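You operate a simulated robot arm through the tools that you are given. There is no shell and no other tool. Be economical: measure what you need, move in short steps, check, and stop when the job is done.

Carry out the task below with a simulated two-armed robot. There is one attempt and no reset: what you move stays moved.

JOB
Tip both cups of water into the pink basin and put them in the pressure drawer.
Fine: cups empty, drawer shut; spill nothing. Where these are worked on the way, their far stop is far enough and under half their travel is too little: pressure drawer.
Where things are to end (x, y in the base frame): white cup within 60 mm of [610, 170]; yellow cup within 60 mm of [690, 60].
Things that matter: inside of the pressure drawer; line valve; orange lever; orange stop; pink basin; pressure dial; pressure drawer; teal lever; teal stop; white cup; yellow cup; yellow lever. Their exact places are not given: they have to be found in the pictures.

Only the result counts: the job must be done as asked and must still hold three seconds after the hand-in. Knocking over, shifting, dropping, spilling or breaking anything else fails it.

ROBOT AND FRAMES
Two 7-joint arms with two-finger grippers on one trunk, on a base that drives. Base frame: it is fixed to the floor where the robot stands at the start and does not move with it; the origin is under the middle of the robot, x ahead of it, y to its left, z up; the surface under the hand at the start is at about z = 820. Readings come in mm, rad, newtons and seconds.
The left shoulder is at the start at [46, 163, 1105], the right one opposite. With the tool pointing down near the work surface each hand reaches from about 300 to 740 mm from the robot's upright axis, wherever it stands, measured 20 degrees to its own side. Places, roughly: inside of the pressure drawer [700, 100, 600]; line valve [900, -400, 900]; orange lever [900, -300, 900]; orange stop [100, 400, 800]; pressure dial [700, -100, 800]; pressure drawer [600, 100, 700]; teal lever [900, 300, 1000]; teal stop [200, 300, 800]; yellow lever [600, 100, 1000]. Payload 2.45 kg a hand.
The TCP of each hand is the grasp point between the finger pads, 26 mm short of the fingertips. In the tool frame z runs along the fingers and y along their closing line. Largest opening 96 mm; the body of the gripper starts 69 mm behind the TCP.
Orientation is told as [roll, pitch, yaw] about the base's x, y, z axes, in that order, counted from this pose: with the fingers straight down and closing along the base's y, the tool's x points along the base's -x, its y along +y and its z along -z.

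CONTROLS
- The arms move only by the tool jog_arm. It takes "left_series", "right_series" or both (then of equal length, played together; a hand with none holds still); each is a list of rows, each a list of 7 numbers: the shift along the tool's x, y, z in m, then the turn, a rotation vector about the tool's x, y, z in rad, then the finger opening in m, from 0 to 0.096. In form: [[tx, ty, tz, rx, ry, rz, jaw], ...]. A call has 1 to 8 rows; each row shifts and turns the commanded pose from where the row before left it, along the tool's axes as they then stand. Each row takes 0.2 s and may step no farther than 50 mm and 0.15 rad from the row before; otherwise, or with a gripper value out of range, the whole call is refused. A pose out of reach is approached as far as the arm can. The call stops where the force on the tool passes 60 N (or 10 N more than at its start, if that is more) or the arm is blocked; 0.2 s more then pass. The fingers move at their own pace and stop on an object; they squeeze with about 44 N. The grip force told is the motor's: it shows also when the fingers shut on nothing. Time passes only in rows, and 0.2 s behind the last, so rows that do not move let the fingers close. It gives the time, the measured TCP pose, the force on the tool (base axes), the opening and the grip force at its end, in the units of the frame above (readings bear some noise), with the torque about the TCP (base axes, N m) and any sound that the robot's microphone picked up.
- Cameras (640 x 400 px; columns grow to the right, rows downward): "scene" is now at [118.2, 19.6, 1570.8]; the picture's right is [0.24, -0.97, 0.00], its down [-0.81, -0.20, -0.55] and it looks along [0.53, 0.13, -0.84] (base axes); focal length 238 px, centre (320, 200). "left" rides on the left gripper at [82, -3, -98] in its tool frame; the picture's right is [0.04, 1.00, 0.00], its down [-0.73, 0.03, -0.68] and it looks along [-0.68, 0.03, 0.73] (tool axes); focal length 256 px, centre (320, 200). "right" rides on the right gripper at [82, 3, -98] in its tool frame; the picture's right is [-0.04, 1.00, 0.00], its down [-0.73, -0.03, -0.68] and it looks along [-0.68, -0.03, 0.73] (tool axes); focal length 256 px, centre (320, 200).
- grab_frame(camera): a new picture of that camera. No time passes.
- raise_lower(by): slides the trunk up (or, below 0, down) by that many mm; the arms and the scene camera ride with it, the base frame stays. It gives what a move gives, with no picture.
- base_move(legs): drives the robot by 1 to 6 legs, each [ahead, left, turn to the left] in mm, mm and rad, along the robot's own axes; the way and the turn of a leg run together, so that a leg with both is an arc; at most 1500 mm and 3.142 rad a leg. The arms and the cameras ride along, it lands a little off, and it stops where it bumps. It gives what a move gives.
- turn_head(pan, tilt): turns the head with the scene camera to pan (to the left, within 2.094 rad either way) and tilt (down, from -0.506 to 1.204), counted from straight ahead of the robot. It gives what a move gives.
- pixel_to_xyz(camera, pixels): there is no depth. For up to 12 entries [column, row, z] of the newest picture of that camera ("zoom" is the newest enlarged one), the place [x, y] in the base frame at which the ray of that pixel passes the height z, good to about 2 mm. No time passes.
- enlarge(camera, box): a new picture of the part [left, top, right, bottom] of that camera's present view, enlarged. No time passes.
- job_done(): hands the job in; it is judged then, once.

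Keep the steps short. Do not move on a guess: measure, check each grasp and each placing, and mend mistakes. In all there are 80 turns and 58 pictures (those below and enlarged ones count). Leave the grippers open and the arms clear of the work at the hand-in unless told otherwise, and finish with a single line.

The tools are called after "Request:" as name(argument=value, ...) on one line, values as JSON. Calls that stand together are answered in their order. jog_arm: Moves the arms, as the interface text tells. Its arguments: {"type":"object","properties":{"left_series":{"type":"array"},"right_series":{"type":"array"}},"required":[]} The other tools are called the same way: raise_lower (by) slides the trunk up or down; base_move (legs) drives the base; turn_head (pan, tilt) turns the head that bears the scene camera; grab_frame (camera) takes a picture; pixel_to_xyz (camera, pixels) gives the place at which the rays of pixels pass given heights; enlarge (camera, box) takes an enlarged picture of a part of a camera's view; job_done () hands the job in.

At the start:

```text
clock: 0.0
left_ee_pos: [510.8, 361.2, 1244.8]
left_ee_rot: [-0.002, -0.002, 0.0]
left_wrist_force: [-0.4, -0.7, -0.4]
left_torque: [-0.02, -0.01, 0.01]
left_width: 95.8
left_gripper_force: 0.0
right_ee_pos: [515.6, -80.8, 1274.0]
right_ee_rot: [0.0, 0.002, -0.001]
right_wrist_force: [-0.5, -0.1, -0.4]
right_torque: [0.01, -0.01, 0.01]
right_width: 95.8
right_gripper_force: 0.0
trunk travel left (down, up): [-275.0, 292.0]
robot x, y, heading: [-1.6, -0.7, 0.001]
head pan, tilt: [0.239, 0.988]
```

scene: 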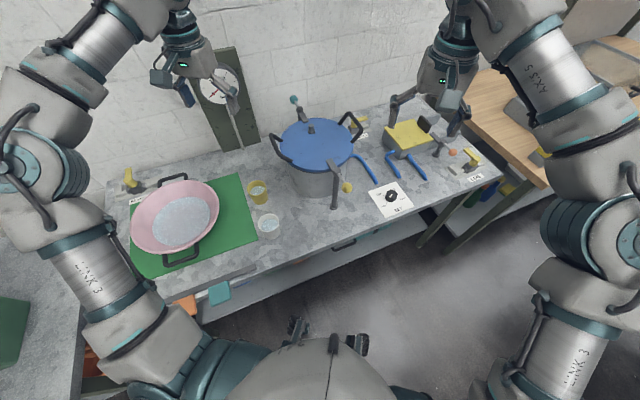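
right: 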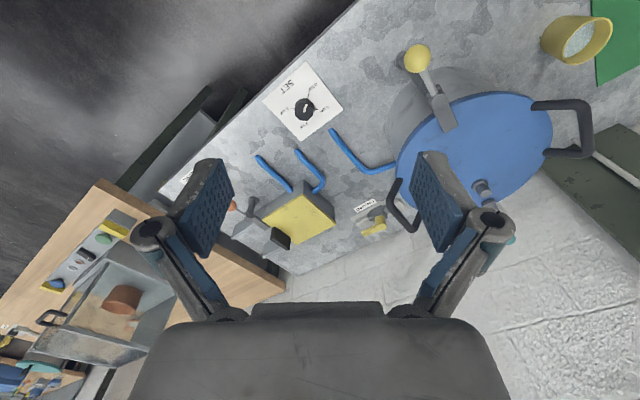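
left: 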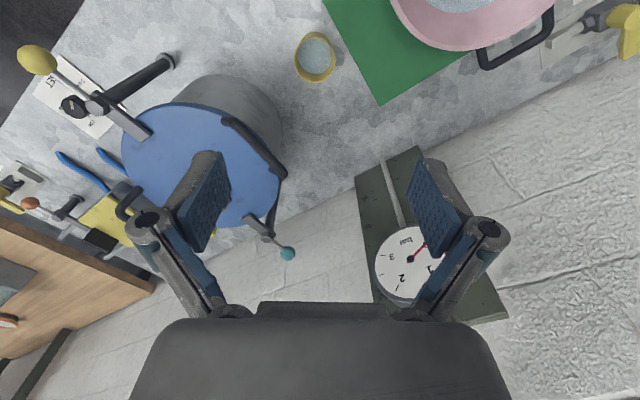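

I see the bench with the basin (left), two cups near (259,190) and (268,225), and a blue-lidded cooker. I'll look closer at the bench and its front before doing anything.

Request:
enlarge(camera="scene", box=[100, 150, 300, 310])

Request:
enlarge(camera="scene", box=[260, 80, 500, 260])

Request:
turn_head(pan=0.1, tilt=0.6)

Request:
grab_frame(camera="scene")

```text
2.50 times, centred on (200, 230) of scene
```

zoom: 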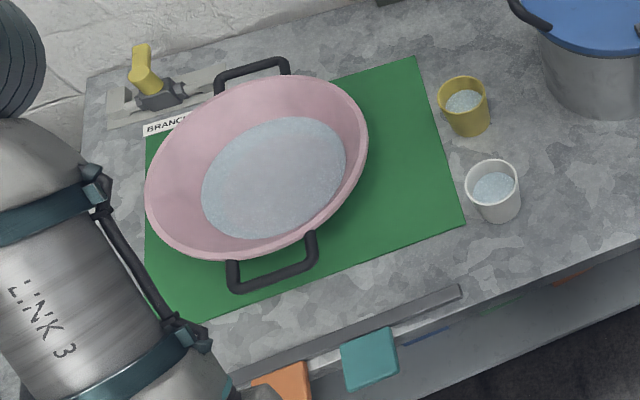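

```text
2.22 times, centred on (380, 170) of scene
```

zoom: 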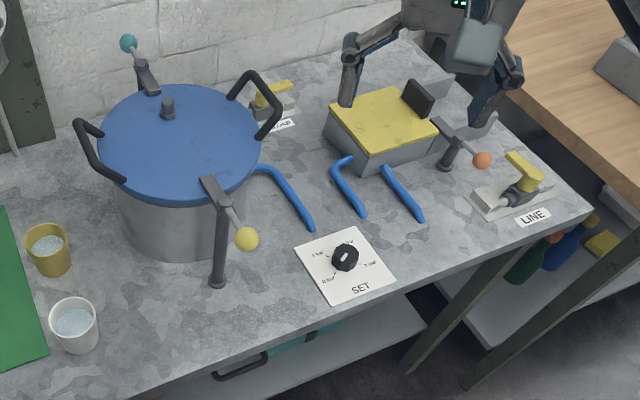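

```text
clock: 0.9
left_ee_pos: [508.6, 360.8, 1248.2]
left_ee_rot: [0.0, -0.003, 0.0]
left_wrist_force: [0.1, 0.6, -0.7]
left_torque: [0.0, -0.02, 0.0]
left_width: 96.1
left_gripper_force: 0.1
right_ee_pos: [511.3, -82.5, 1275.9]
right_ee_rot: [0.0, -0.005, -0.001]
right_wrist_force: [1.0, -0.2, -0.1]
right_torque: [0.0, 0.0, -0.03]
right_width: 95.7
right_gripper_force: 0.1
trunk travel left (down, up): [-275.0, 292.0]
robot x, y, heading: [-2.7, -1.1, 0.0]
head pan, tilt: [0.099, 0.6]
```

```text
52 pictures are left
```

scene: 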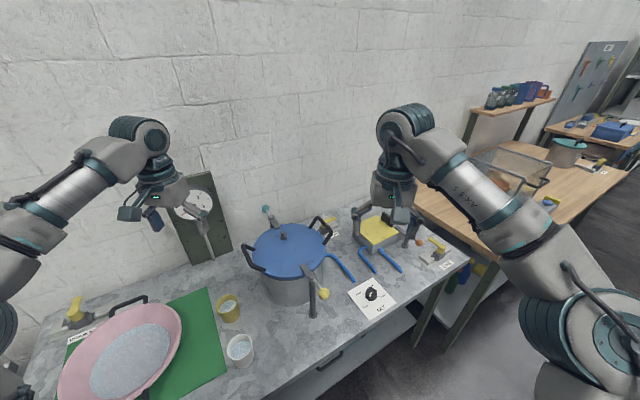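

Next I look steeply down to see the bench front, where the drawer and stops are.

Request:
turn_head(pan=0.3, tilt=1.2)

Request:
grab_frame(camera="scene")

Request:
pixel_to_xyz(camera="scene", pixels=[[320, 200, 820], [200, 200, 820], [440, 200, 820], [320, 100, 820]])

```text
clock: 1.9
left_ee_pos: [507.2, 361.0, 1247.6]
left_ee_rot: [-0.002, -0.002, -0.001]
left_wrist_force: [0.4, 0.4, -0.3]
left_torque: [0.0, 0.0, -0.01]
left_width: 95.8
left_gripper_force: 0.1
right_ee_pos: [510.3, -82.1, 1276.4]
right_ee_rot: [0.0, -0.001, -0.001]
right_wrist_force: [0.0, 0.5, 0.0]
right_torque: [0.02, -0.01, 0.0]
right_width: 96.1
right_gripper_force: 0.0
trunk travel left (down, up): [-275.0, 292.0]
robot x, y, heading: [-1.2, -0.9, 0.001]
head pan, tilt: [0.3, 1.201]
```

```text
51 pictures are left
```

scene: 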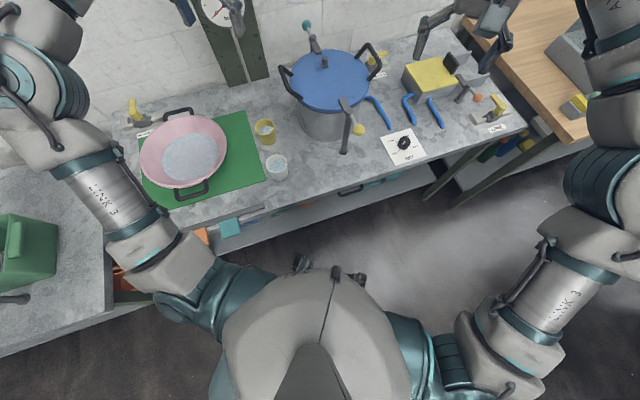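

```text
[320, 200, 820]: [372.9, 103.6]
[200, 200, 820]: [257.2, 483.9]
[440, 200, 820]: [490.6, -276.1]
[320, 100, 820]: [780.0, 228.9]
```

Request:
enlarge(camera="scene", box=[180, 120, 420, 270])

Request:
pixel_to_xyz(camera="scene", pixels=[[525, 130, 820], [300, 198, 820], [265, 145, 820], [276, 178, 820], [350, 190, 700], [405, 143, 820], [230, 227, 800], [198, 235, 800], [183, 160, 820], [344, 152, 820], [490, 115, 820], [140, 125, 820]])

```text
2.67 times, centred on (300, 195) of scene
```

zoom: 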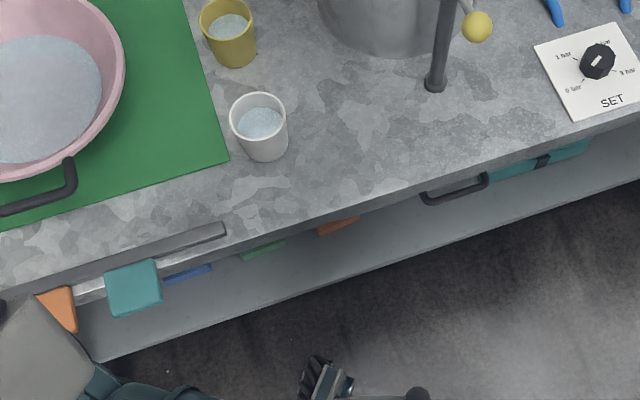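

```text
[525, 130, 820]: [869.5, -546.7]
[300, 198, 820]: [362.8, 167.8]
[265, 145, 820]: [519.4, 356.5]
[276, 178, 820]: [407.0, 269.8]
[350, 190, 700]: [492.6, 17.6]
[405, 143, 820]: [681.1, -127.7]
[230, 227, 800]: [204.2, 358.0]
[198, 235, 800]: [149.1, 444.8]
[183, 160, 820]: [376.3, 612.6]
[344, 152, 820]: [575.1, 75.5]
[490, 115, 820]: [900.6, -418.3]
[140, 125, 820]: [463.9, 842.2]
```

The bench is turned about 0.6 rad; the drawer handle is near (350,190). Now I read the gauge with the left camera and the SET card and labels with the right one.

Request:
enlarge(camera="left", box=[340, 150, 520, 320])

Request:
enlarge(camera="scene", box=[370, 40, 530, 170])

Request:
turn_head(pan=0.62, tilt=0.7)

Request:
grab_frame(camera="scene")

```text
2.35 times, centred on (430, 235) of left
```

zoom: 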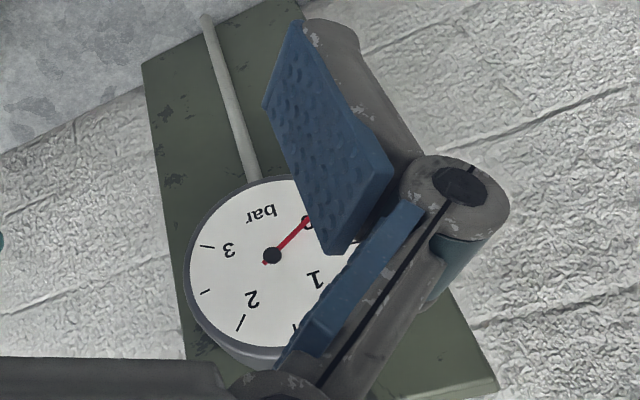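

```text
3.08 times, centred on (450, 105) of scene
```

zoom: 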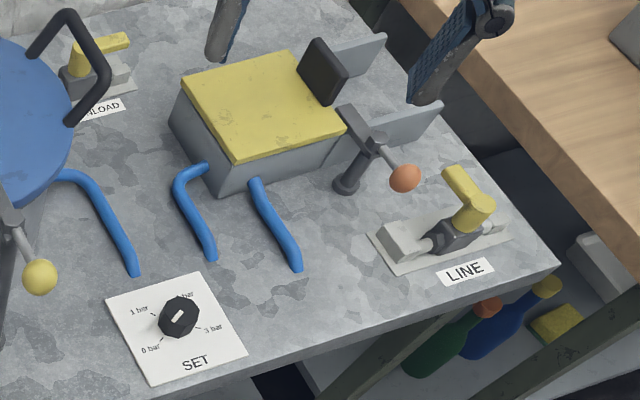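

```text
clock: 2.8
left_ee_pos: [508.6, 361.4, 1246.6]
left_ee_rot: [-0.001, -0.001, 0.0]
left_wrist_force: [0.2, -0.3, 0.8]
left_torque: [0.01, 0.02, -0.02]
left_width: 95.8
left_gripper_force: 0.0
right_ee_pos: [512.4, -81.7, 1275.5]
right_ee_rot: [0.0, -0.002, 0.0]
right_wrist_force: [-0.6, 0.6, 0.2]
right_torque: [-0.03, 0.02, 0.0]
right_width: 96.2
right_gripper_force: 0.1
trunk travel left (down, up): [-275.0, 292.0]
robot x, y, heading: [1.0, -2.6, 0.002]
head pan, tilt: [0.62, 0.7]
```

```text
47 pictures are left
```

scene: 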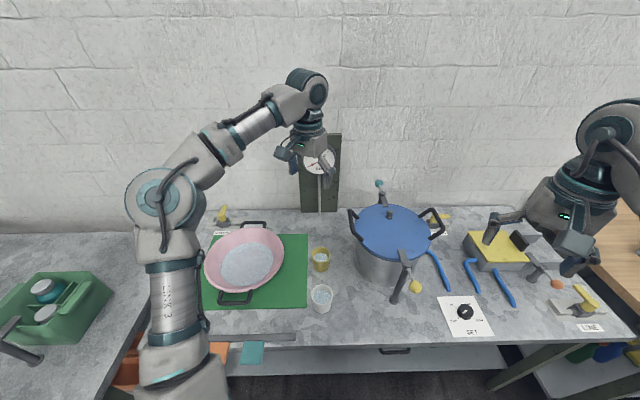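

The gauge reads about 0 bar; valves are LINE, (UN)LOAD and BRANCH. I turn the robot to face the bench squarely (0.62 rad) and back off a bit to see the front and drawer.

Request:
base_move(legs=[[0, 0, 0.62], [-350, 0, 0], [0, -200, 0]])

Request:
turn_head(pan=0.0, tilt=0.75)

Request:
grab_frame(camera="scene")

```text
clock: 8.0
left_ee_pos: [27.6, 226.8, 1247.2]
left_ee_rot: [-0.005, -0.001, 0.644]
left_wrist_force: [-0.2, 0.3, -0.3]
left_torque: [0.0, -0.01, -0.04]
left_width: 96.2
left_gripper_force: 0.1
right_ee_pos: [295.5, -123.9, 1276.4]
right_ee_rot: [-0.003, -0.001, 0.646]
right_wrist_force: [-0.7, -0.6, -0.4]
right_torque: [-0.03, 0.01, -0.05]
right_width: 96.0
right_gripper_force: 0.1
trunk travel left (down, up): [-275.0, 292.0]
robot x, y, heading: [-160.0, -368.3, 0.646]
head pan, tilt: [0.62, 0.7]
```

```text
clock: 9.0
left_ee_pos: [36.2, 208.7, 1253.5]
left_ee_rot: [0.011, -0.007, 0.642]
left_wrist_force: [-0.8, -0.6, -0.3]
left_torque: [0.01, 0.0, 0.02]
left_width: 96.0
left_gripper_force: 0.0
right_ee_pos: [304.0, -143.5, 1278.2]
right_ee_rot: [0.011, -0.003, 0.641]
right_wrist_force: [0.6, -0.2, 0.3]
right_torque: [0.0, 0.04, -0.04]
right_width: 95.8
right_gripper_force: 0.0
trunk travel left (down, up): [-275.0, 292.0]
robot x, y, heading: [-159.7, -372.3, 0.646]
head pan, tilt: [0.0, 0.75]
```

```text
46 pictures are left
```

scene: 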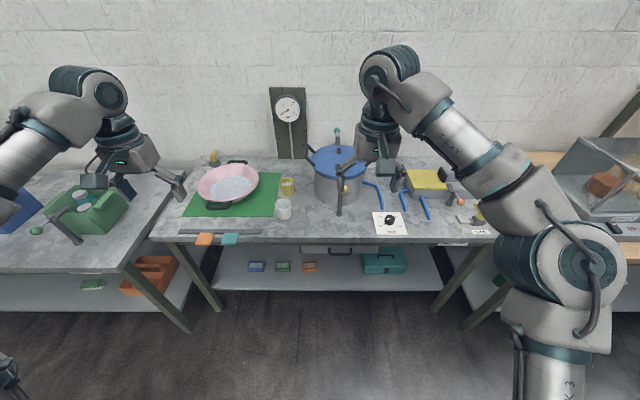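

Request:
enlarge(camera="scene", box=[150, 170, 350, 295])

Request:
enlarge(camera="scene", box=[300, 150, 500, 285])

Request:
pixel_to_xyz(camera="scene", pixels=[[160, 239, 820], [480, 243, 820], [283, 217, 820], [287, 194, 820], [327, 250, 700], [327, 250, 740], [338, 213, 820], [228, 239, 800], [204, 239, 800], [388, 222, 820], [245, 180, 820], [462, 215, 820]])

```text
3.20 times, centred on (250, 232) of scene
```

zoom: 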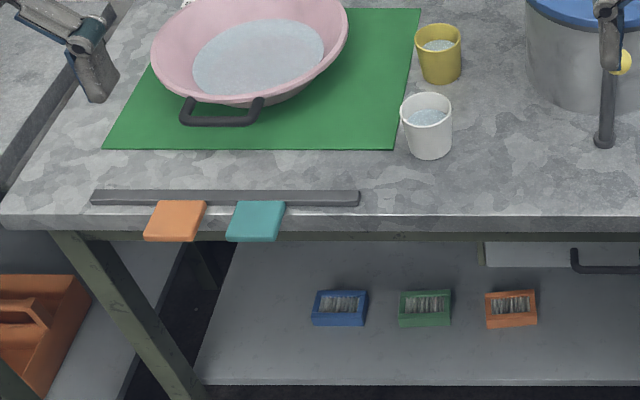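

```text
2.96 times, centred on (400, 218) of scene
```

zoom: 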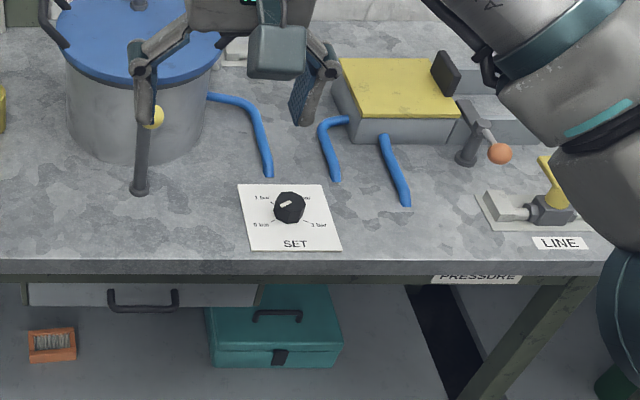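

```text
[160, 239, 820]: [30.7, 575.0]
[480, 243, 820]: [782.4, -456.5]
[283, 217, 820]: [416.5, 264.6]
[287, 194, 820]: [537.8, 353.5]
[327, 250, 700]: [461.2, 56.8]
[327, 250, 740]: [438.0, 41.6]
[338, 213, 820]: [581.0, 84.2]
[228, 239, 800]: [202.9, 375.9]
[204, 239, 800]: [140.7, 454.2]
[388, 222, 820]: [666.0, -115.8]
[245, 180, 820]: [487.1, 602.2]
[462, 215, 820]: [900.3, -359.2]
```

There is a label "PRESSURE…" on the bench front edge at right. I lower the trunk to read it and see the drawer front.

Request:
raise_lower(by=-200)

Request:
turn_head(pan=-0.15, tilt=0.5)

Request:
grab_frame(camera="scene")

```text
clock: 11.2
left_ee_pos: [26.9, 217.7, 1052.2]
left_ee_rot: [0.002, -0.009, 0.644]
left_wrist_force: [-0.4, -0.1, 0.8]
left_torque: [0.0, -0.06, 0.01]
left_width: 96.0
left_gripper_force: 0.0
right_ee_pos: [296.1, -134.3, 1078.5]
right_ee_rot: [0.004, -0.006, 0.645]
right_wrist_force: [-0.8, -0.3, -0.1]
right_torque: [-0.04, -0.06, 0.02]
right_width: 96.2
right_gripper_force: 0.0
trunk travel left (down, up): [-75.0, 492.0]
robot x, y, heading: [-158.9, -370.8, 0.645]
head pan, tilt: [0.0, 0.75]
```

```text
clock: 11.9
left_ee_pos: [32.1, 215.6, 1051.1]
left_ee_rot: [0.005, -0.008, 0.644]
left_wrist_force: [0.6, 0.4, 0.0]
left_torque: [0.02, 0.02, 0.04]
left_width: 95.9
left_gripper_force: 0.0
right_ee_pos: [299.3, -136.3, 1077.1]
right_ee_rot: [0.006, -0.005, 0.645]
right_wrist_force: [0.2, -0.6, 0.4]
right_torque: [0.01, 0.0, -0.02]
right_width: 96.0
right_gripper_force: 0.1
trunk travel left (down, up): [-75.0, 492.0]
robot x, y, heading: [-159.7, -372.0, 0.643]
head pan, tilt: [-0.15, 0.499]
```

```text
43 pictures are left
```

scene: 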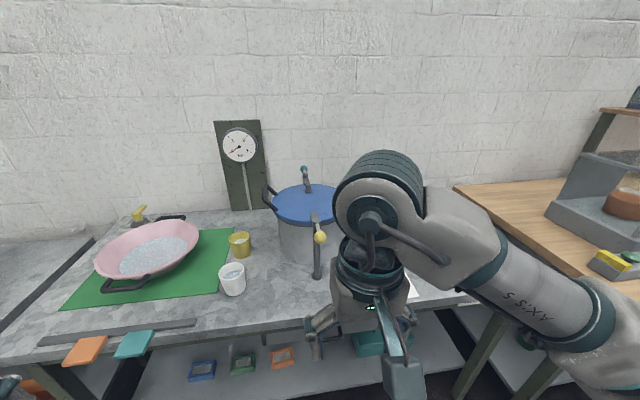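

The right arm blocks the view. I'll use the right wrist camera: descend 150 mm in front of the bench (about 200 mm clear) and tilt the hand forward.

Request:
jog_arm(right_series=[[0, 0, 0.05, 0, 0, 0, 0.096], [0, 0, 0.05, 0, 0, 0, 0.096], [0, 0, 0.05, 0, 0, 0, 0.096], [0.02, 0, 0, 0, -0.15, 0, 0.096], [0.02, 0, 0, 0, -0.15, 0, 0.096], [0, 0, 0, 0, -0.15, 0, 0.096], [0, 0, 0, 0, -0.15, 0, 0.096]])

Request:
grab_frame(camera="right")

```text
clock: 13.5
left_ee_pos: [32.2, 214.7, 1053.0]
left_ee_rot: [0.007, -0.007, 0.644]
left_wrist_force: [0.0, -0.1, 0.1]
left_torque: [0.02, -0.02, 0.01]
left_width: 96.3
left_gripper_force: 0.1
right_ee_pos: [267.7, -160.4, 925.1]
right_ee_rot: [0.008, -0.607, 0.639]
right_wrist_force: [0.2, -0.7, 0.4]
right_torque: [0.0, -0.03, -0.03]
right_width: 96.1
right_gripper_force: 0.1
trunk travel left (down, up): [-75.0, 492.0]
robot x, y, heading: [-158.7, -368.4, 0.64]
head pan, tilt: [-0.15, 0.499]
```

```text
42 pictures are left
```

right: 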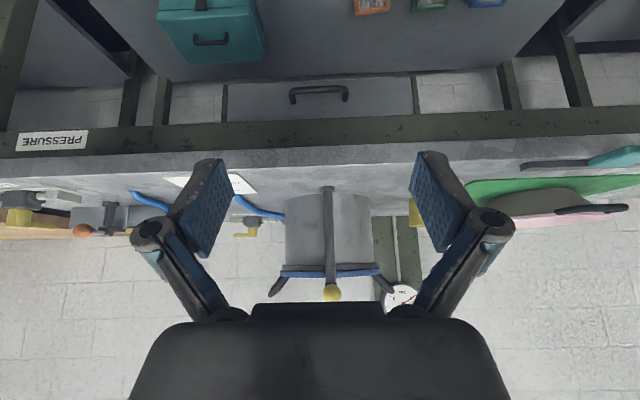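

The label just says PRESSURE. The drawer and its handle (319,92) are clear. I triangulate with rays.

Request:
pixel_to_xyz(camera="right", pixels=[[319, 90, 680], [319, 90, 700], [319, 90, 720], [319, 90, 740], [292, 92, 720], [348, 92, 720], [227, 100, 720], [414, 95, 720], [320, 80, 700], [320, 122, 740], [320, 152, 820], [320, 124, 780]])

Request:
enlarge(camera="right", box=[200, 50, 440, 180])

```text
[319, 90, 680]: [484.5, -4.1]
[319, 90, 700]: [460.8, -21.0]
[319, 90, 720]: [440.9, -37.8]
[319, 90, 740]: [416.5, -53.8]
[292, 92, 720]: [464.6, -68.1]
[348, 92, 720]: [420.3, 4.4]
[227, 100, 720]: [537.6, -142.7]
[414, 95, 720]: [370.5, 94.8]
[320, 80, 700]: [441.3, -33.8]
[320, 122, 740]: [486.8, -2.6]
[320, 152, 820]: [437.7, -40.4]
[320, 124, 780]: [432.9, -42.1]
```

```text
2.67 times, centred on (320, 115) of right
```

zoom: 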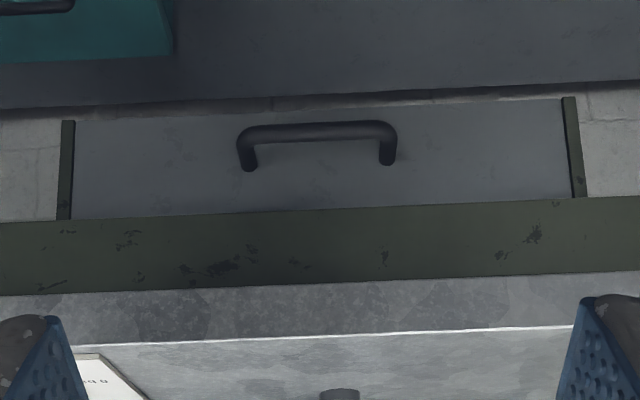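

Triangulation puts the handle at about 450 mm depth, z≈640, recessed under the bench. I turn the right hand horizontal (facing the bench) and roll it so the fingers close vertically.

Request:
jog_arm(right_series=[[0, 0, 0, 0, -0.15, 0, 0.096], [0, 0, 0, 0, -0.15, 0, 0.096], [0, 0, 0, 0, -0.15, 0, 0.096], [0, 0, 0, 0, -0.15, 0, 0.096], [0, 0, 0, 0, -0.15, 0, 0.096], [0, 0, 0, 0, -0.15, 0, 0.096], [0, 0, 0, 0, -0.06, 0, 0.096]])

Request:
jog_arm(right_series=[[-0.05, 0, 0, 0, 0, 0, 0.096], [-0.05, 0, 0, 0, 0, 0, 0.096], [-0.05, 0, 0, 0, 0, 0, 0.096], [-0.04, 0, 0, 0, 0, 0, 0.096], [-0.04, 0, 0, 0, 0, 0, 0.096], [-0.04, 0, 0, 0, 0, 0, 0.096]])

Request:
grab_frame(camera="right")

```text
clock: 15.1
left_ee_pos: [30.6, 215.4, 1052.4]
left_ee_rot: [0.006, -0.007, 0.645]
left_wrist_force: [0.1, -0.7, -1.0]
left_torque: [0.0, -0.02, 0.02]
left_width: 95.9
left_gripper_force: 0.1
right_ee_pos: [278.9, -112.8, 940.8]
right_ee_rot: [0.976, -1.563, -0.335]
right_wrist_force: [0.0, 0.6, -0.2]
right_torque: [0.04, 0.0, -0.01]
right_width: 96.0
right_gripper_force: 0.1
right hand out of reach, approached as far as the arm can: row 4, 5, 6
trunk travel left (down, up): [-75.0, 492.0]
robot x, y, heading: [-162.6, -368.8, 0.642]
head pan, tilt: [-0.15, 0.499]
```

```text
clock: 16.5
left_ee_pos: [30.6, 215.2, 1052.1]
left_ee_rot: [0.003, -0.01, 0.644]
left_wrist_force: [0.1, -0.1, 0.0]
left_torque: [0.01, -0.01, 0.01]
left_width: 96.1
left_gripper_force: 0.0
right_ee_pos: [280.9, -115.3, 1210.0]
right_ee_rot: [0.627, -1.565, 0.015]
right_wrist_force: [-0.1, 0.0, 0.7]
right_torque: [0.01, 0.01, -0.01]
right_width: 96.2
right_gripper_force: 0.0
trunk travel left (down, up): [-75.0, 492.0]
robot x, y, heading: [-156.7, -368.0, 0.643]
head pan, tilt: [-0.15, 0.499]
```

```text
40 pictures are left
```

right: 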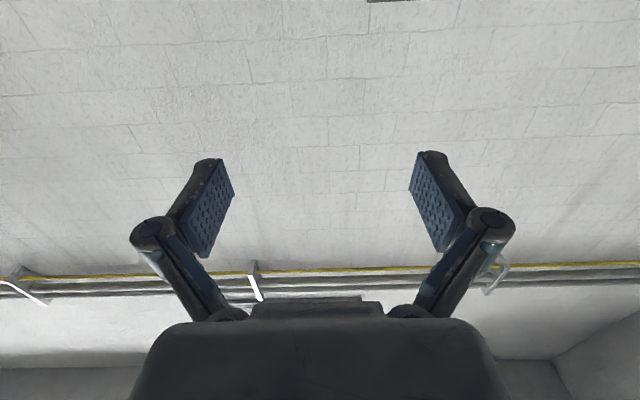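

The hand is now horizontal, tool x pointing down. I roll it 90° about the finger axis so the jaws close vertically, then descend.

Request:
jog_arm(right_series=[[0, 0, 0, 0, 0, 0.15, 0.096], [0, 0, 0, 0, 0, 0.15, 0.096], [0, 0, 0, 0, 0, 0.15, 0.096], [0, 0, 0, 0, 0, 0.15, 0.096], [0, 0, 0, 0, 0, 0.15, 0.096], [0, 0, 0, 0, 0, 0.15, 0.096], [0, 0, 0, 0, 0, 0.15, 0.096], [0, 0, 0, 0, 0, 0.15, 0.096]])

Request:
jog_arm(right_series=[[0, 0, 0, 0, 0, 0.15, 0.096], [0, 0, 0, 0, 0, 0.15, 0.096], [0, 0, 0, 0, 0, 0.07, 0.096], [0, -0.05, -0.02, 0, 0, 0, 0.096], [0, -0.05, -0.02, 0, 0, 0, 0.096], [0, -0.05, 0, 0, 0, 0, 0.096], [0, -0.05, 0, 0, 0, 0, 0.096], [0, -0.05, 0, 0, 0, 0, 0.096]])

```text
clock: 18.3
left_ee_pos: [31.3, 215.6, 1051.9]
left_ee_rot: [0.006, -0.005, 0.644]
left_wrist_force: [0.0, 0.4, -0.4]
left_torque: [0.01, 0.02, -0.01]
left_width: 96.1
left_gripper_force: 0.0
right_ee_pos: [278.7, -116.2, 1209.7]
right_ee_rot: [1.563, -0.363, -0.926]
right_wrist_force: [-1.3, 0.6, -0.1]
right_torque: [-0.01, 0.0, 0.0]
right_width: 96.2
right_gripper_force: 0.1
trunk travel left (down, up): [-75.0, 492.0]
robot x, y, heading: [-159.6, -370.7, 0.639]
head pan, tilt: [-0.15, 0.499]
```

```text
refused: row 4 steps farther than a row can; nothing moved
```

Request:
jog_arm(right_series=[[0, 0, 0, 0, 0, 0.15, 0.096], [0, 0, 0, 0, 0, 0.15, 0.096], [0, 0, 0, 0, 0, 0.07, 0.096], [0, -0.05, 0, 0, 0, 0, 0.096], [0, -0.05, 0, 0, 0, 0, 0.096], [0, -0.05, 0, 0, 0, 0, 0.096], [0, -0.05, 0, 0, 0, 0, 0.096], [0, -0.05, 0, 0, 0, 0, 0.096]])

Request:
jog_arm(right_series=[[0, -0.05, 0, 0, 0, 0, 0.096], [0, -0.05, 0, 0, 0, 0, 0.096], [0, -0.05, 0, 0, 0, 0, 0.096], [0, -0.05, 0, 0, 0, 0, 0.096], [0, -0.05, 0, 0, 0, 0, 0.096]])

Request:
grab_frame(camera="right")

```text
clock: 20.1
left_ee_pos: [30.7, 215.6, 1051.4]
left_ee_rot: [0.005, -0.006, 0.643]
left_wrist_force: [0.5, -0.2, 0.3]
left_torque: [0.0, 0.03, 0.0]
left_width: 96.1
left_gripper_force: 0.1
right_ee_pos: [278.6, -112.8, 959.9]
right_ee_rot: [1.566, 0.007, -0.928]
right_wrist_force: [-0.7, -0.6, 0.2]
right_torque: [0.01, -0.03, 0.0]
right_width: 96.1
right_gripper_force: 0.1
trunk travel left (down, up): [-75.0, 492.0]
robot x, y, heading: [-157.6, -368.4, 0.643]
head pan, tilt: [-0.15, 0.499]
```

```text
clock: 21.3
left_ee_pos: [33.1, 214.5, 1050.5]
left_ee_rot: [0.004, -0.003, 0.643]
left_wrist_force: [0.5, -0.3, -0.6]
left_torque: [0.01, 0.04, 0.0]
left_width: 95.9
left_gripper_force: 0.0
right_ee_pos: [282.0, -98.7, 721.4]
right_ee_rot: [1.561, 0.003, -0.928]
right_wrist_force: [-0.2, 0.2, -0.8]
right_torque: [0.04, 0.0, 0.01]
right_width: 96.1
right_gripper_force: 0.0
right hand out of reach, approached as far as the arm can: row 2, 5
trunk travel left (down, up): [-75.0, 492.0]
robot x, y, heading: [-156.3, -369.3, 0.642]
head pan, tilt: [-0.15, 0.499]
```

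```text
39 pictures are left
```

right: 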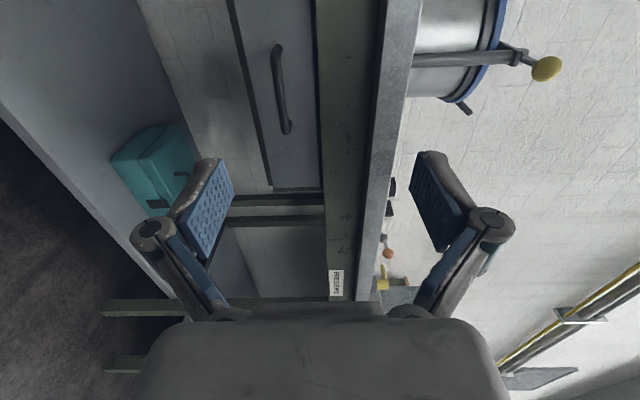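

Rays for the handle from this view (bar around (280,90)) to pair with the earlier rays.

Request:
pixel_to_xyz(camera="right", pixels=[[275, 90, 620], [275, 90, 640], [275, 90, 660], [275, 90, 680], [275, 90, 700], [322, 90, 700], [322, 90, 740], [380, 90, 740], [380, 90, 780], [272, 50, 660], [283, 132, 660], [235, 90, 620]])

Request:
enlarge(camera="right", box=[200, 0, 440, 200])

```text
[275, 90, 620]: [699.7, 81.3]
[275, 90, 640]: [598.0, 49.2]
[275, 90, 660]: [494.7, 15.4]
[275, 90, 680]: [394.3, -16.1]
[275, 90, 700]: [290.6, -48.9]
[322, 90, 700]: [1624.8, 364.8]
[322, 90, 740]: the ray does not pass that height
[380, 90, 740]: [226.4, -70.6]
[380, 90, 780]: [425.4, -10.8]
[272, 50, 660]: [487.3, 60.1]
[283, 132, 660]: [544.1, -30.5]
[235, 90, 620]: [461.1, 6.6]
```

```text
2.00 times, centred on (320, 100) of right
```

zoom: 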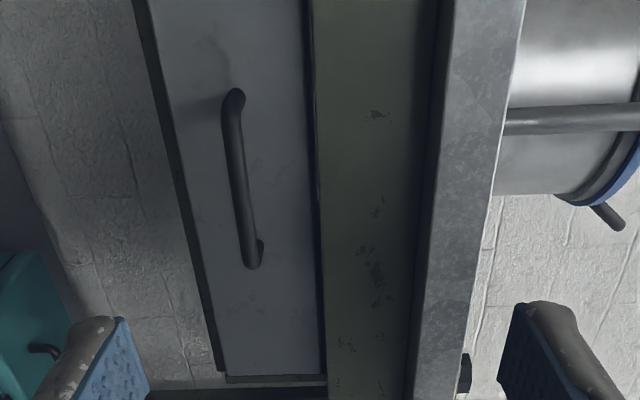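

The handle is about u≈410, z≈665 → base (499,11,665). The hand is 57 mm too high and about 40 mm too far left; I lower the trunk, then approach partway.

Request:
raise_lower(by=-57)

Request:
jog_arm(right_series=[[-0.02, 0, 0.04, 0, 0, 0, 0.08], [-0.02, 0, 0.04, 0, 0, 0, 0.08], [0, 0, 0.04, 0, 0, 0, 0.08]])

Request:
grab_frame(camera="right")

Request:
pixel_to_xyz(camera="right", pixels=[[275, 90, 665]])

```text
clock: 22.3
left_ee_pos: [30.3, 212.8, 996.3]
left_ee_rot: [0.005, -0.007, 0.645]
left_wrist_force: [-0.4, -1.1, 0.5]
left_torque: [0.02, 0.0, 0.01]
left_width: 95.9
left_gripper_force: 0.1
right_ee_pos: [276.7, -97.2, 632.8]
right_ee_rot: [1.476, 0.004, -0.928]
right_wrist_force: [0.3, 0.2, 0.6]
right_torque: [-0.06, 0.04, 0.0]
right_width: 96.2
right_gripper_force: 0.1
trunk travel left (down, up): [-18.0, 549.0]
robot x, y, heading: [-158.2, -367.0, 0.644]
head pan, tilt: [-0.15, 0.499]
```

```text
clock: 23.1
left_ee_pos: [30.7, 218.2, 991.6]
left_ee_rot: [0.004, -0.004, 0.644]
left_wrist_force: [-0.2, -1.1, 0.2]
left_torque: [-0.03, -0.02, -0.01]
left_width: 95.7
left_gripper_force: 0.0
right_ee_pos: [371.0, -32.3, 641.0]
right_ee_rot: [1.469, 0.0, -0.935]
right_wrist_force: [-0.2, -0.8, 0.6]
right_torque: [0.04, 0.0, -0.04]
right_width: 80.0
right_gripper_force: 0.1
right hand out of reach, approached as far as the arm can: row 2, 3
trunk travel left (down, up): [-18.0, 549.0]
robot x, y, heading: [-159.3, -372.8, 0.639]
head pan, tilt: [-0.15, 0.499]
```

```text
37 pictures are left
```

right: 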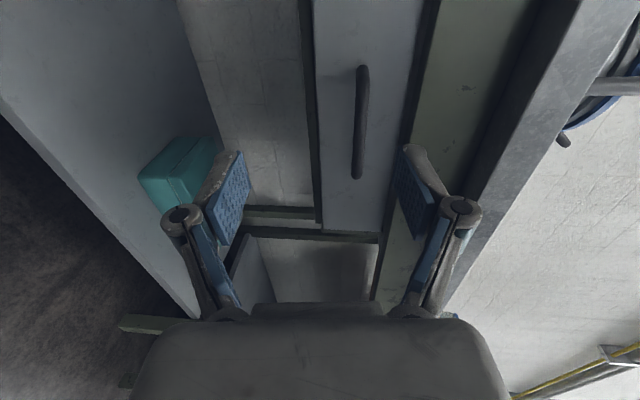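

```text
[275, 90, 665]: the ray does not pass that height
```

The hand is near its reach limit because it is too far inboard; I drive the base 140 mm left and 40 forward so the target lies on the right arm's own side.

Request:
base_move(legs=[[0, 140, 0], [40, 0, 0]])

Request:
jog_arm(right_series=[[-0.045, 0, -0.01, 0, 0, 0, 0.08], [-0.045, 0, -0.01, 0, 0, 0, 0.08], [-0.04, 0, 0, 0, 0, 0, 0.08], [-0.04, 0, 0, 0, 0, 0, 0.08]])

Request:
grab_frame(camera="right")

```text
clock: 24.9
left_ee_pos: [-15.2, 345.0, 996.4]
left_ee_rot: [0.016, -0.006, 0.646]
left_wrist_force: [1.0, -0.3, -0.2]
left_torque: [0.03, 0.04, -0.03]
left_width: 96.0
left_gripper_force: 0.1
right_ee_pos: [322.8, 97.1, 640.8]
right_ee_rot: [1.469, 0.011, -0.936]
right_wrist_force: [0.4, 0.2, 0.1]
right_torque: [0.01, 0.0, 0.01]
right_width: 79.7
right_gripper_force: 0.1
trunk travel left (down, up): [-18.0, 549.0]
robot x, y, heading: [-212.0, -235.9, 0.643]
head pan, tilt: [-0.15, 0.499]
```

```text
clock: 25.9
left_ee_pos: [-9.5, 326.1, 1005.9]
left_ee_rot: [0.03, -0.011, 0.64]
left_wrist_force: [0.1, -0.6, 0.3]
left_torque: [0.06, 0.05, 0.04]
left_width: 96.2
left_gripper_force: 0.0
right_ee_pos: [314.5, 14.1, 703.0]
right_ee_rot: [1.472, 0.024, -0.942]
right_wrist_force: [0.5, -0.8, -0.7]
right_torque: [-0.02, -0.02, 0.1]
right_width: 79.7
right_gripper_force: 0.1
right hand out of reach, approached as far as the arm can: row 1, 2, 3, 4
trunk travel left (down, up): [-18.0, 549.0]
robot x, y, heading: [-210.0, -235.8, 0.643]
head pan, tilt: [-0.15, 0.499]
```

```text
36 pictures are left
```

right: 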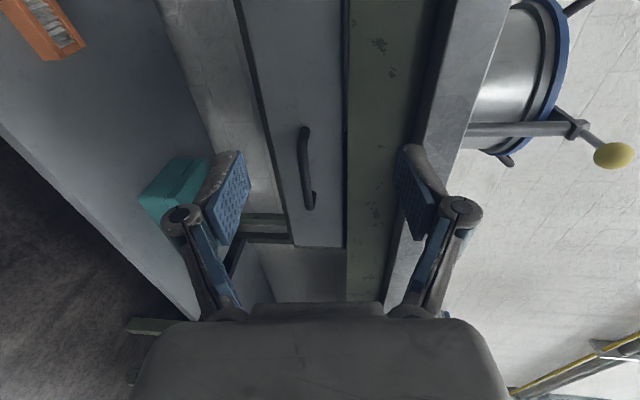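

The arm is joint-limited in this roll. I'll back off slightly and roll the hand the other way round (camera to the right) to find a better wrist posture.

Request:
jog_arm(right_series=[[0, 0, -0.04, 0, 0, -0.15, 0.08], [0, 0, 0, 0, 0, -0.15, 0.08], [0, 0, 0, 0, 0, -0.15, 0.08], [0, 0, 0, 0, 0, -0.15, 0.08], [0, 0, 0, 0, 0, -0.15, 0.08], [0, 0, 0, 0, 0, -0.15, 0.08], [0, 0, 0, 0, 0, -0.15, 0.08], [0, 0, 0, 0, 0, -0.15, 0.08]])

Request:
jog_arm(right_series=[[0, 0, 0, 0, 0, -0.15, 0.08], [0, 0, 0, 0, 0, -0.15, 0.08], [0, 0, 0, 0, 0, -0.15, 0.08], [0, 0, 0, 0, 0, -0.15, 0.08], [0, 0, 0, 0, 0, -0.15, 0.08], [0, 0, 0, 0, 0, -0.15, 0.08], [0, 0, 0, 0, 0, -0.15, 0.08], [0, 0, 0, 0, 0, -0.15, 0.08]])

Request:
jog_arm(right_series=[[0, 0, 0, 0, 0, -0.15, 0.08], [0, 0, 0, 0, 0, -0.15, 0.08], [0, 0, 0, 0, 0, -0.15, 0.08], [0, 0, 0, 0, 0, -0.15, 0.08], [0, 0, 0, 0, 0, -0.14, 0.08]])

```text
clock: 27.7
left_ee_pos: [-20.8, 343.3, 999.8]
left_ee_rot: [0.012, -0.01, 0.643]
left_wrist_force: [-0.2, 0.8, -0.4]
left_torque: [-0.01, -0.01, 0.0]
left_width: 96.2
left_gripper_force: 0.0
right_ee_pos: [275.7, 8.1, 706.8]
right_ee_rot: [1.319, -1.18, -0.699]
right_wrist_force: [-0.4, -0.7, -0.1]
right_torque: [0.0, 0.0, -0.01]
right_width: 80.1
right_gripper_force: 0.0
right hand out of reach, approached as far as the arm can: row 1
trunk travel left (down, up): [-18.0, 549.0]
robot x, y, heading: [-212.6, -236.1, 0.641]
head pan, tilt: [-0.15, 0.499]
```

```text
clock: 29.5
left_ee_pos: [-20.7, 341.4, 1000.8]
left_ee_rot: [0.016, -0.012, 0.645]
left_wrist_force: [-0.5, -0.3, 0.3]
left_torque: [0.02, -0.01, 0.03]
left_width: 95.7
left_gripper_force: 0.1
right_ee_pos: [275.7, 6.3, 706.8]
right_ee_rot: [-1.439, -0.746, 2.118]
right_wrist_force: [0.2, -0.5, 0.4]
right_torque: [0.0, 0.0, -0.02]
right_width: 79.8
right_gripper_force: 0.0
trunk travel left (down, up): [-18.0, 549.0]
robot x, y, heading: [-211.1, -235.9, 0.641]
head pan, tilt: [-0.15, 0.499]
```

```text
clock: 30.7
left_ee_pos: [-17.5, 339.1, 1000.8]
left_ee_rot: [0.017, -0.013, 0.645]
left_wrist_force: [0.1, 0.9, 0.4]
left_torque: [-0.01, -0.04, 0.03]
left_width: 95.9
left_gripper_force: 0.1
right_ee_pos: [276.5, 5.1, 707.3]
right_ee_rot: [-1.475, -0.013, 2.206]
right_wrist_force: [0.0, 0.6, 0.9]
right_torque: [-0.02, 0.0, 0.01]
right_width: 80.3
right_gripper_force: 0.1
trunk travel left (down, up): [-18.0, 549.0]
robot x, y, heading: [-212.8, -233.2, 0.645]
head pan, tilt: [-0.15, 0.499]
```

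That roll works. Now shift right 126 mm and down 42 mm (tool x +, y +), staying back from the bench.

Request:
jog_arm(right_series=[[0.042, 0.014, 0, 0, 0, 0, 0.08], [0.042, 0.014, 0, 0, 0, 0, 0.08], [0.042, 0.014, 0, 0, 0, 0, 0.08]])

Request:
grab_frame(camera="right")

```text
clock: 31.5
left_ee_pos: [-18.6, 341.0, 1000.4]
left_ee_rot: [0.016, -0.01, 0.644]
left_wrist_force: [-0.4, 0.0, -0.8]
left_torque: [0.01, 0.02, -0.03]
left_width: 96.0
left_gripper_force: 0.0
right_ee_pos: [283.2, -1.5, 703.0]
right_ee_rot: [-1.474, -0.016, 2.204]
right_wrist_force: [0.4, -0.2, -0.1]
right_torque: [0.0, 0.0, -0.01]
right_width: 79.9
right_gripper_force: 0.0
right hand out of reach, approached as far as the arm can: row 1, 2, 3
trunk travel left (down, up): [-18.0, 549.0]
robot x, y, heading: [-210.9, -231.7, 0.64]
head pan, tilt: [-0.15, 0.499]
```

```text
35 pictures are left
```

right: 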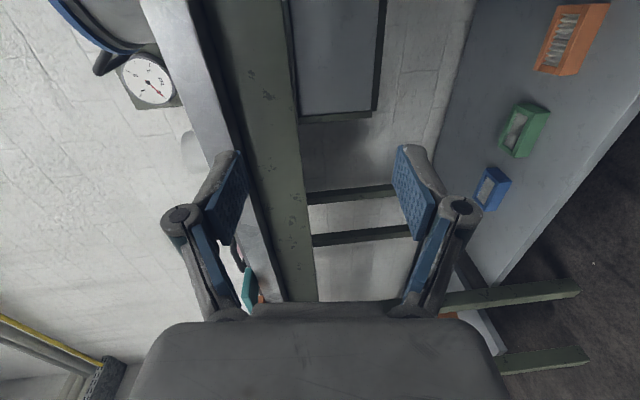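

The wrist is folded too close with a horizontal hand. I back the base 90 mm and extend the arm instead.

Request:
base_move(legs=[[-90, 0, 0]])

Request:
jog_arm(right_series=[[0, 0, 0.05, 0, 0, 0, 0.08], [0, 0, 0.05, 0, 0, 0, 0.08], [0.03, 0, 0.03, 0, 0, 0, 0.08], [0.045, 0, 0, 0, 0, 0, 0.08], [0.045, 0.01, 0, 0, 0, 0, 0.08]])

Request:
grab_frame(camera="right")

```text
clock: 32.6
left_ee_pos: [-93.1, 284.7, 1001.4]
left_ee_rot: [0.017, -0.012, 0.643]
left_wrist_force: [-0.6, 0.2, -0.2]
left_torque: [0.01, -0.02, 0.03]
left_width: 95.9
left_gripper_force: 0.1
right_ee_pos: [208.3, -57.0, 703.1]
right_ee_rot: [-1.475, -0.017, 2.205]
right_wrist_force: [-0.5, -0.3, -0.3]
right_torque: [-0.02, -0.03, 0.0]
right_width: 79.7
right_gripper_force: 0.0
trunk travel left (down, up): [-18.0, 549.0]
robot x, y, heading: [-285.7, -291.5, 0.647]
head pan, tilt: [-0.15, 0.499]
```

```text
clock: 33.9
left_ee_pos: [-95.0, 280.7, 1005.3]
left_ee_rot: [0.017, -0.018, 0.643]
left_wrist_force: [-0.6, -0.1, 0.0]
left_torque: [-0.01, -0.02, 0.0]
left_width: 95.9
left_gripper_force: 0.0
right_ee_pos: [291.9, 9.1, 741.8]
right_ee_rot: [-1.474, -0.016, 2.193]
right_wrist_force: [0.0, -0.2, -0.7]
right_torque: [-0.01, -0.01, -0.02]
right_width: 80.1
right_gripper_force: 0.0
right hand out of reach, approached as far as the arm can: row 1, 2, 3, 4, 5
trunk travel left (down, up): [-18.0, 549.0]
robot x, y, heading: [-283.2, -287.8, 0.647]
head pan, tilt: [-0.15, 0.499]
```

```text
34 pictures are left
```

right: 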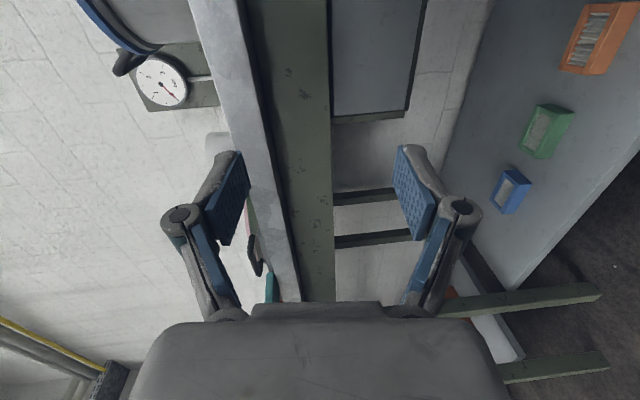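

Still drifting: the wrist needs a more extended arm. I back another 120 mm, then extend forward and right.

Request:
base_move(legs=[[-120, 0, 0]])

Request:
jog_arm(right_series=[[0, 0, 0.05, 0, 0, 0, 0.08], [0, 0, 0.05, 0, 0, 0, 0.08], [0, 0, 0.05, 0, 0, 0, 0.08], [0.03, 0, 0.03, 0, 0, 0, 0.08], [0.04, 0, 0, 0, 0, 0, 0.08], [0.045, 0, 0, 0, 0, 0, 0.08]])

```text
clock: 35.1
left_ee_pos: [-189.8, 209.3, 1005.9]
left_ee_rot: [0.018, -0.019, 0.645]
left_wrist_force: [0.1, -0.2, -0.1]
left_torque: [0.04, -0.05, 0.03]
left_width: 96.1
left_gripper_force: 0.1
right_ee_pos: [196.7, -62.2, 742.0]
right_ee_rot: [-1.474, -0.016, 2.192]
right_wrist_force: [-0.2, -0.8, 0.6]
right_torque: [0.0, 0.05, -0.02]
right_width: 80.0
right_gripper_force: 0.0
trunk travel left (down, up): [-18.0, 549.0]
robot x, y, heading: [-375.6, -362.2, 0.644]
head pan, tilt: [-0.15, 0.499]
```

```text
clock: 36.5
left_ee_pos: [-194.0, 205.1, 1009.8]
left_ee_rot: [0.02, -0.023, 0.644]
left_wrist_force: [0.6, -0.2, 0.2]
left_torque: [0.03, 0.0, 0.01]
left_width: 95.9
left_gripper_force: 0.0
right_ee_pos: [360.2, 13.7, 791.2]
right_ee_rot: [-1.46, -0.017, 2.169]
right_wrist_force: [-0.6, 0.2, 0.0]
right_torque: [0.02, 0.0, 0.02]
right_width: 80.1
right_gripper_force: 0.0
right hand out of reach, approached as far as the arm can: row 1, 2, 3, 4, 5, 6
trunk travel left (down, up): [-18.0, 549.0]
robot x, y, heading: [-373.8, -359.9, 0.648]
head pan, tilt: [-0.15, 0.499]
```

The height limit comes from the wrist bend. A 30° downward pitch should free it and still clear the apron; I pitch the fingers down by 0.45 rad, then descend vertically.

Request:
jog_arm(right_series=[[0, 0, -0.02, -0.15, 0, 0, 0.08], [0, 0, -0.02, -0.15, 0, 0, 0.08], [0, 0, 0, -0.12, 0, 0, 0.08], [0, 0.039, 0.0225, 0, 0, 0, 0.08], [0, 0.039, 0.0225, 0, 0, 0, 0.08], [0.02, 0.034, 0.02, 0, 0, 0, 0.08], [0.04, 0, 0, 0, 0, 0, 0.08]])

Request:
grab_frame(camera="right")

```text
clock: 38.1
left_ee_pos: [-193.1, 204.3, 1009.0]
left_ee_rot: [0.02, -0.025, 0.644]
left_wrist_force: [-0.6, -0.3, -0.1]
left_torque: [0.01, 0.02, 0.01]
left_width: 96.0
left_gripper_force: 0.1
right_ee_pos: [364.7, -57.7, 662.7]
right_ee_rot: [-1.065, -0.02, 2.192]
right_wrist_force: [0.1, -0.5, 0.6]
right_torque: [-0.01, 0.07, 0.05]
right_width: 80.0
right_gripper_force: 0.1
trunk travel left (down, up): [-18.0, 549.0]
robot x, y, heading: [-379.7, -360.3, 0.648]
head pan, tilt: [-0.15, 0.499]
```

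```text
33 pictures are left
```

right: 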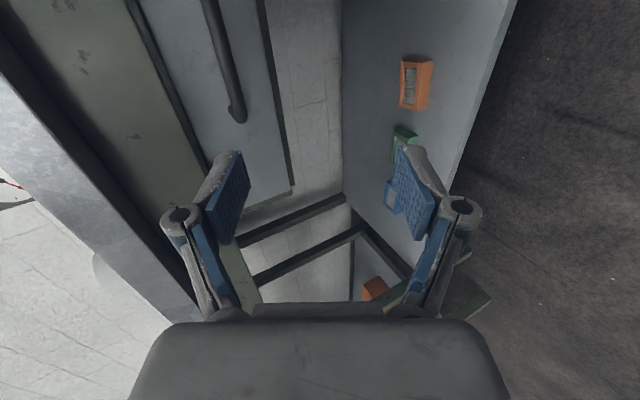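

Now it reaches (p≈29°). The handle's left end shows at (236,112). I check with rays.

Request:
pixel_to_xyz(camera="right", pixels=[[236, 112, 650], [236, 112, 660], [236, 112, 670], [236, 112, 680], [217, 30, 660], [217, 30, 670], [265, 20, 620], [160, 80, 740], [292, 190, 640], [292, 190, 620]])

```text
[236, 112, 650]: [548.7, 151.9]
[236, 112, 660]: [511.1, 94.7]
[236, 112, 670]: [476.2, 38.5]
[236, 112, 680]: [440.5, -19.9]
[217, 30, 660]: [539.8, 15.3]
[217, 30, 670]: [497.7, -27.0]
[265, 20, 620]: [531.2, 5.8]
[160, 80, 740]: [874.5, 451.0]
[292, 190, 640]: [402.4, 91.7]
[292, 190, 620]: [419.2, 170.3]
```

Bar confirmed at u≈406, z≈667. I flatten the pitch to ~23°, go to a pre-grasp 60 mm back along the finger axis, with jaws at 50 mm.

Request:
jog_arm(right_series=[[0, 0, 0, 0.1, 0, 0, 0.05], [0.011, -0.031, 0.03, 0, 0, 0, 0.05], [0.011, -0.031, 0.03, 0, 0, 0, 0.05], [0, 0, 0, 0, 0, 0, 0.05]])

Request:
grab_frame(camera="right")

```text
clock: 39.1
left_ee_pos: [-193.1, 205.3, 1008.2]
left_ee_rot: [0.02, -0.025, 0.644]
left_wrist_force: [0.1, 0.0, 0.3]
left_torque: [-0.01, -0.02, 0.0]
left_width: 95.8
left_gripper_force: 0.0
right_ee_pos: [444.4, -28.5, 697.9]
right_ee_rot: [-1.16, -0.018, 2.194]
right_wrist_force: [0.6, 0.1, -0.4]
right_torque: [0.02, 0.02, -0.03]
right_width: 49.9
right_gripper_force: 0.1
trunk travel left (down, up): [-18.0, 549.0]
robot x, y, heading: [-378.0, -359.0, 0.645]
head pan, tilt: [-0.15, 0.499]
```

```text
32 pictures are left
```

right: 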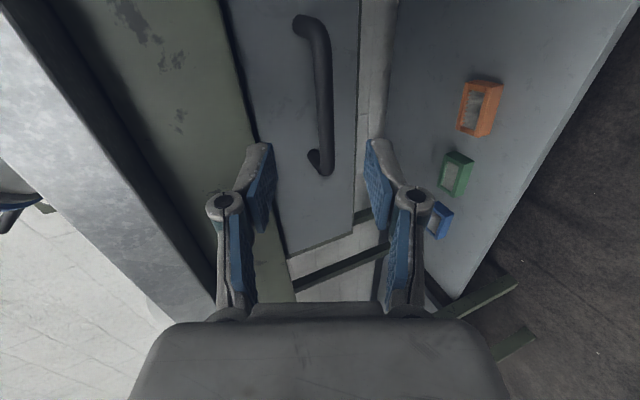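

Bar (col ~320) sits between the fingers (mid ~318). Advance 60 mm along the fingers, then close.

Request:
jog_arm(right_series=[[0, 0, 0.02, 0, 0, 0, 0.05], [0, 0, 0.02, 0, 0, 0, 0.05], [0, 0, 0.02, 0, 0, 0, 0.05]])

Request:
grab_frame(camera="right")

```text
clock: 39.9
left_ee_pos: [-193.1, 207.1, 1007.7]
left_ee_rot: [0.018, -0.023, 0.644]
left_wrist_force: [-0.1, -0.1, -1.0]
left_torque: [-0.03, 0.0, -0.01]
left_width: 96.2
left_gripper_force: 0.0
right_ee_pos: [489.0, 7.1, 671.0]
right_ee_rot: [-1.159, -0.017, 2.194]
right_wrist_force: [-0.9, -0.3, -0.4]
right_torque: [0.0, -0.01, 0.0]
right_width: 50.1
right_gripper_force: 0.1
trunk travel left (down, up): [-18.0, 549.0]
robot x, y, heading: [-378.8, -355.6, 0.646]
head pan, tilt: [-0.15, 0.499]
```

```text
31 pictures are left
```

right: 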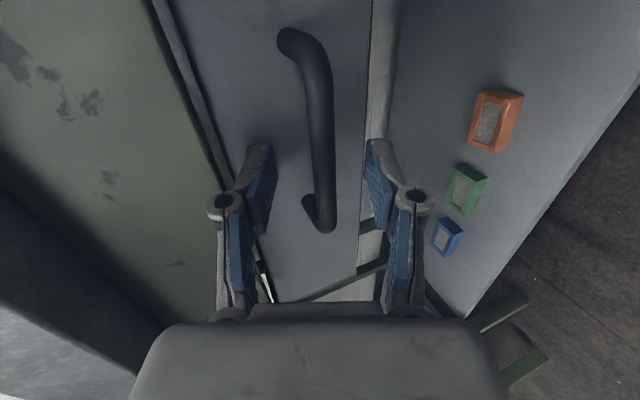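

The bar is between the pads. Close the fingers.

Request:
jog_arm(right_series=[[0, 0, 0.005, 0, 0, 0, 0.0], [0, 0, 0, 0, 0, 0, 0.0], [0, 0, 0, 0, 0, 0, 0.0]])

```text
clock: 40.7
left_ee_pos: [-194.3, 206.8, 1007.4]
left_ee_rot: [0.02, -0.024, 0.644]
left_wrist_force: [-0.5, 0.9, -0.7]
left_torque: [-0.01, -0.02, -0.02]
left_width: 96.1
left_gripper_force: 0.0
right_ee_pos: [492.0, 8.0, 667.3]
right_ee_rot: [-1.157, -0.015, 2.194]
right_wrist_force: [-20.2, -15.8, -7.8]
right_torque: [-0.78, -0.48, 0.35]
right_width: 10.8
right_gripper_force: 38.4
trunk travel left (down, up): [-18.0, 549.0]
robot x, y, heading: [-377.1, -360.8, 0.641]
head pan, tilt: [-0.15, 0.499]
```

Gripped (10.8 mm, 38 N). Gentle test pull of 30 mm.

Request:
jog_arm(right_series=[[0, 0.004, -0.0092, 0, 0, 0, 0.0], [0, 0.004, -0.0092, 0, 0, 0, 0.0], [0, 0.004, -0.0092, 0, 0, 0, 0.0]])

```text
clock: 41.5
left_ee_pos: [-192.4, 206.7, 1007.0]
left_ee_rot: [0.02, -0.021, 0.644]
left_wrist_force: [-1.0, 0.1, 0.2]
left_torque: [-0.01, -0.02, -0.01]
left_width: 95.9
left_gripper_force: 0.1
right_ee_pos: [468.2, -8.6, 667.1]
right_ee_rot: [-1.157, -0.017, 2.191]
right_wrist_force: [-0.7, -0.4, -12.6]
right_torque: [-0.76, -0.45, 0.29]
right_width: 11.2
right_gripper_force: 38.2
trunk travel left (down, up): [-18.0, 549.0]
robot x, y, heading: [-380.1, -363.5, 0.645]
head pan, tilt: [-0.15, 0.499]
```

The drawer slides freely. I pull it on by backing the base 200 mm with the grip held.

Request:
base_move(legs=[[-200, 0, 0]])

```text
clock: 43.1
left_ee_pos: [-349.5, 88.1, 1007.4]
left_ee_rot: [0.02, -0.021, 0.646]
left_wrist_force: [-0.9, -0.3, -0.4]
left_torque: [0.0, 0.01, -0.02]
left_width: 96.2
left_gripper_force: 0.0
right_ee_pos: [309.6, -128.0, 666.5]
right_ee_rot: [-1.158, -0.017, 2.192]
right_wrist_force: [-1.8, 1.8, -18.7]
right_torque: [-0.71, -0.44, 0.41]
right_width: 11.0
right_gripper_force: 38.1
trunk travel left (down, up): [-18.0, 549.0]
robot x, y, heading: [-535.6, -477.8, 0.644]
head pan, tilt: [-0.15, 0.499]
```

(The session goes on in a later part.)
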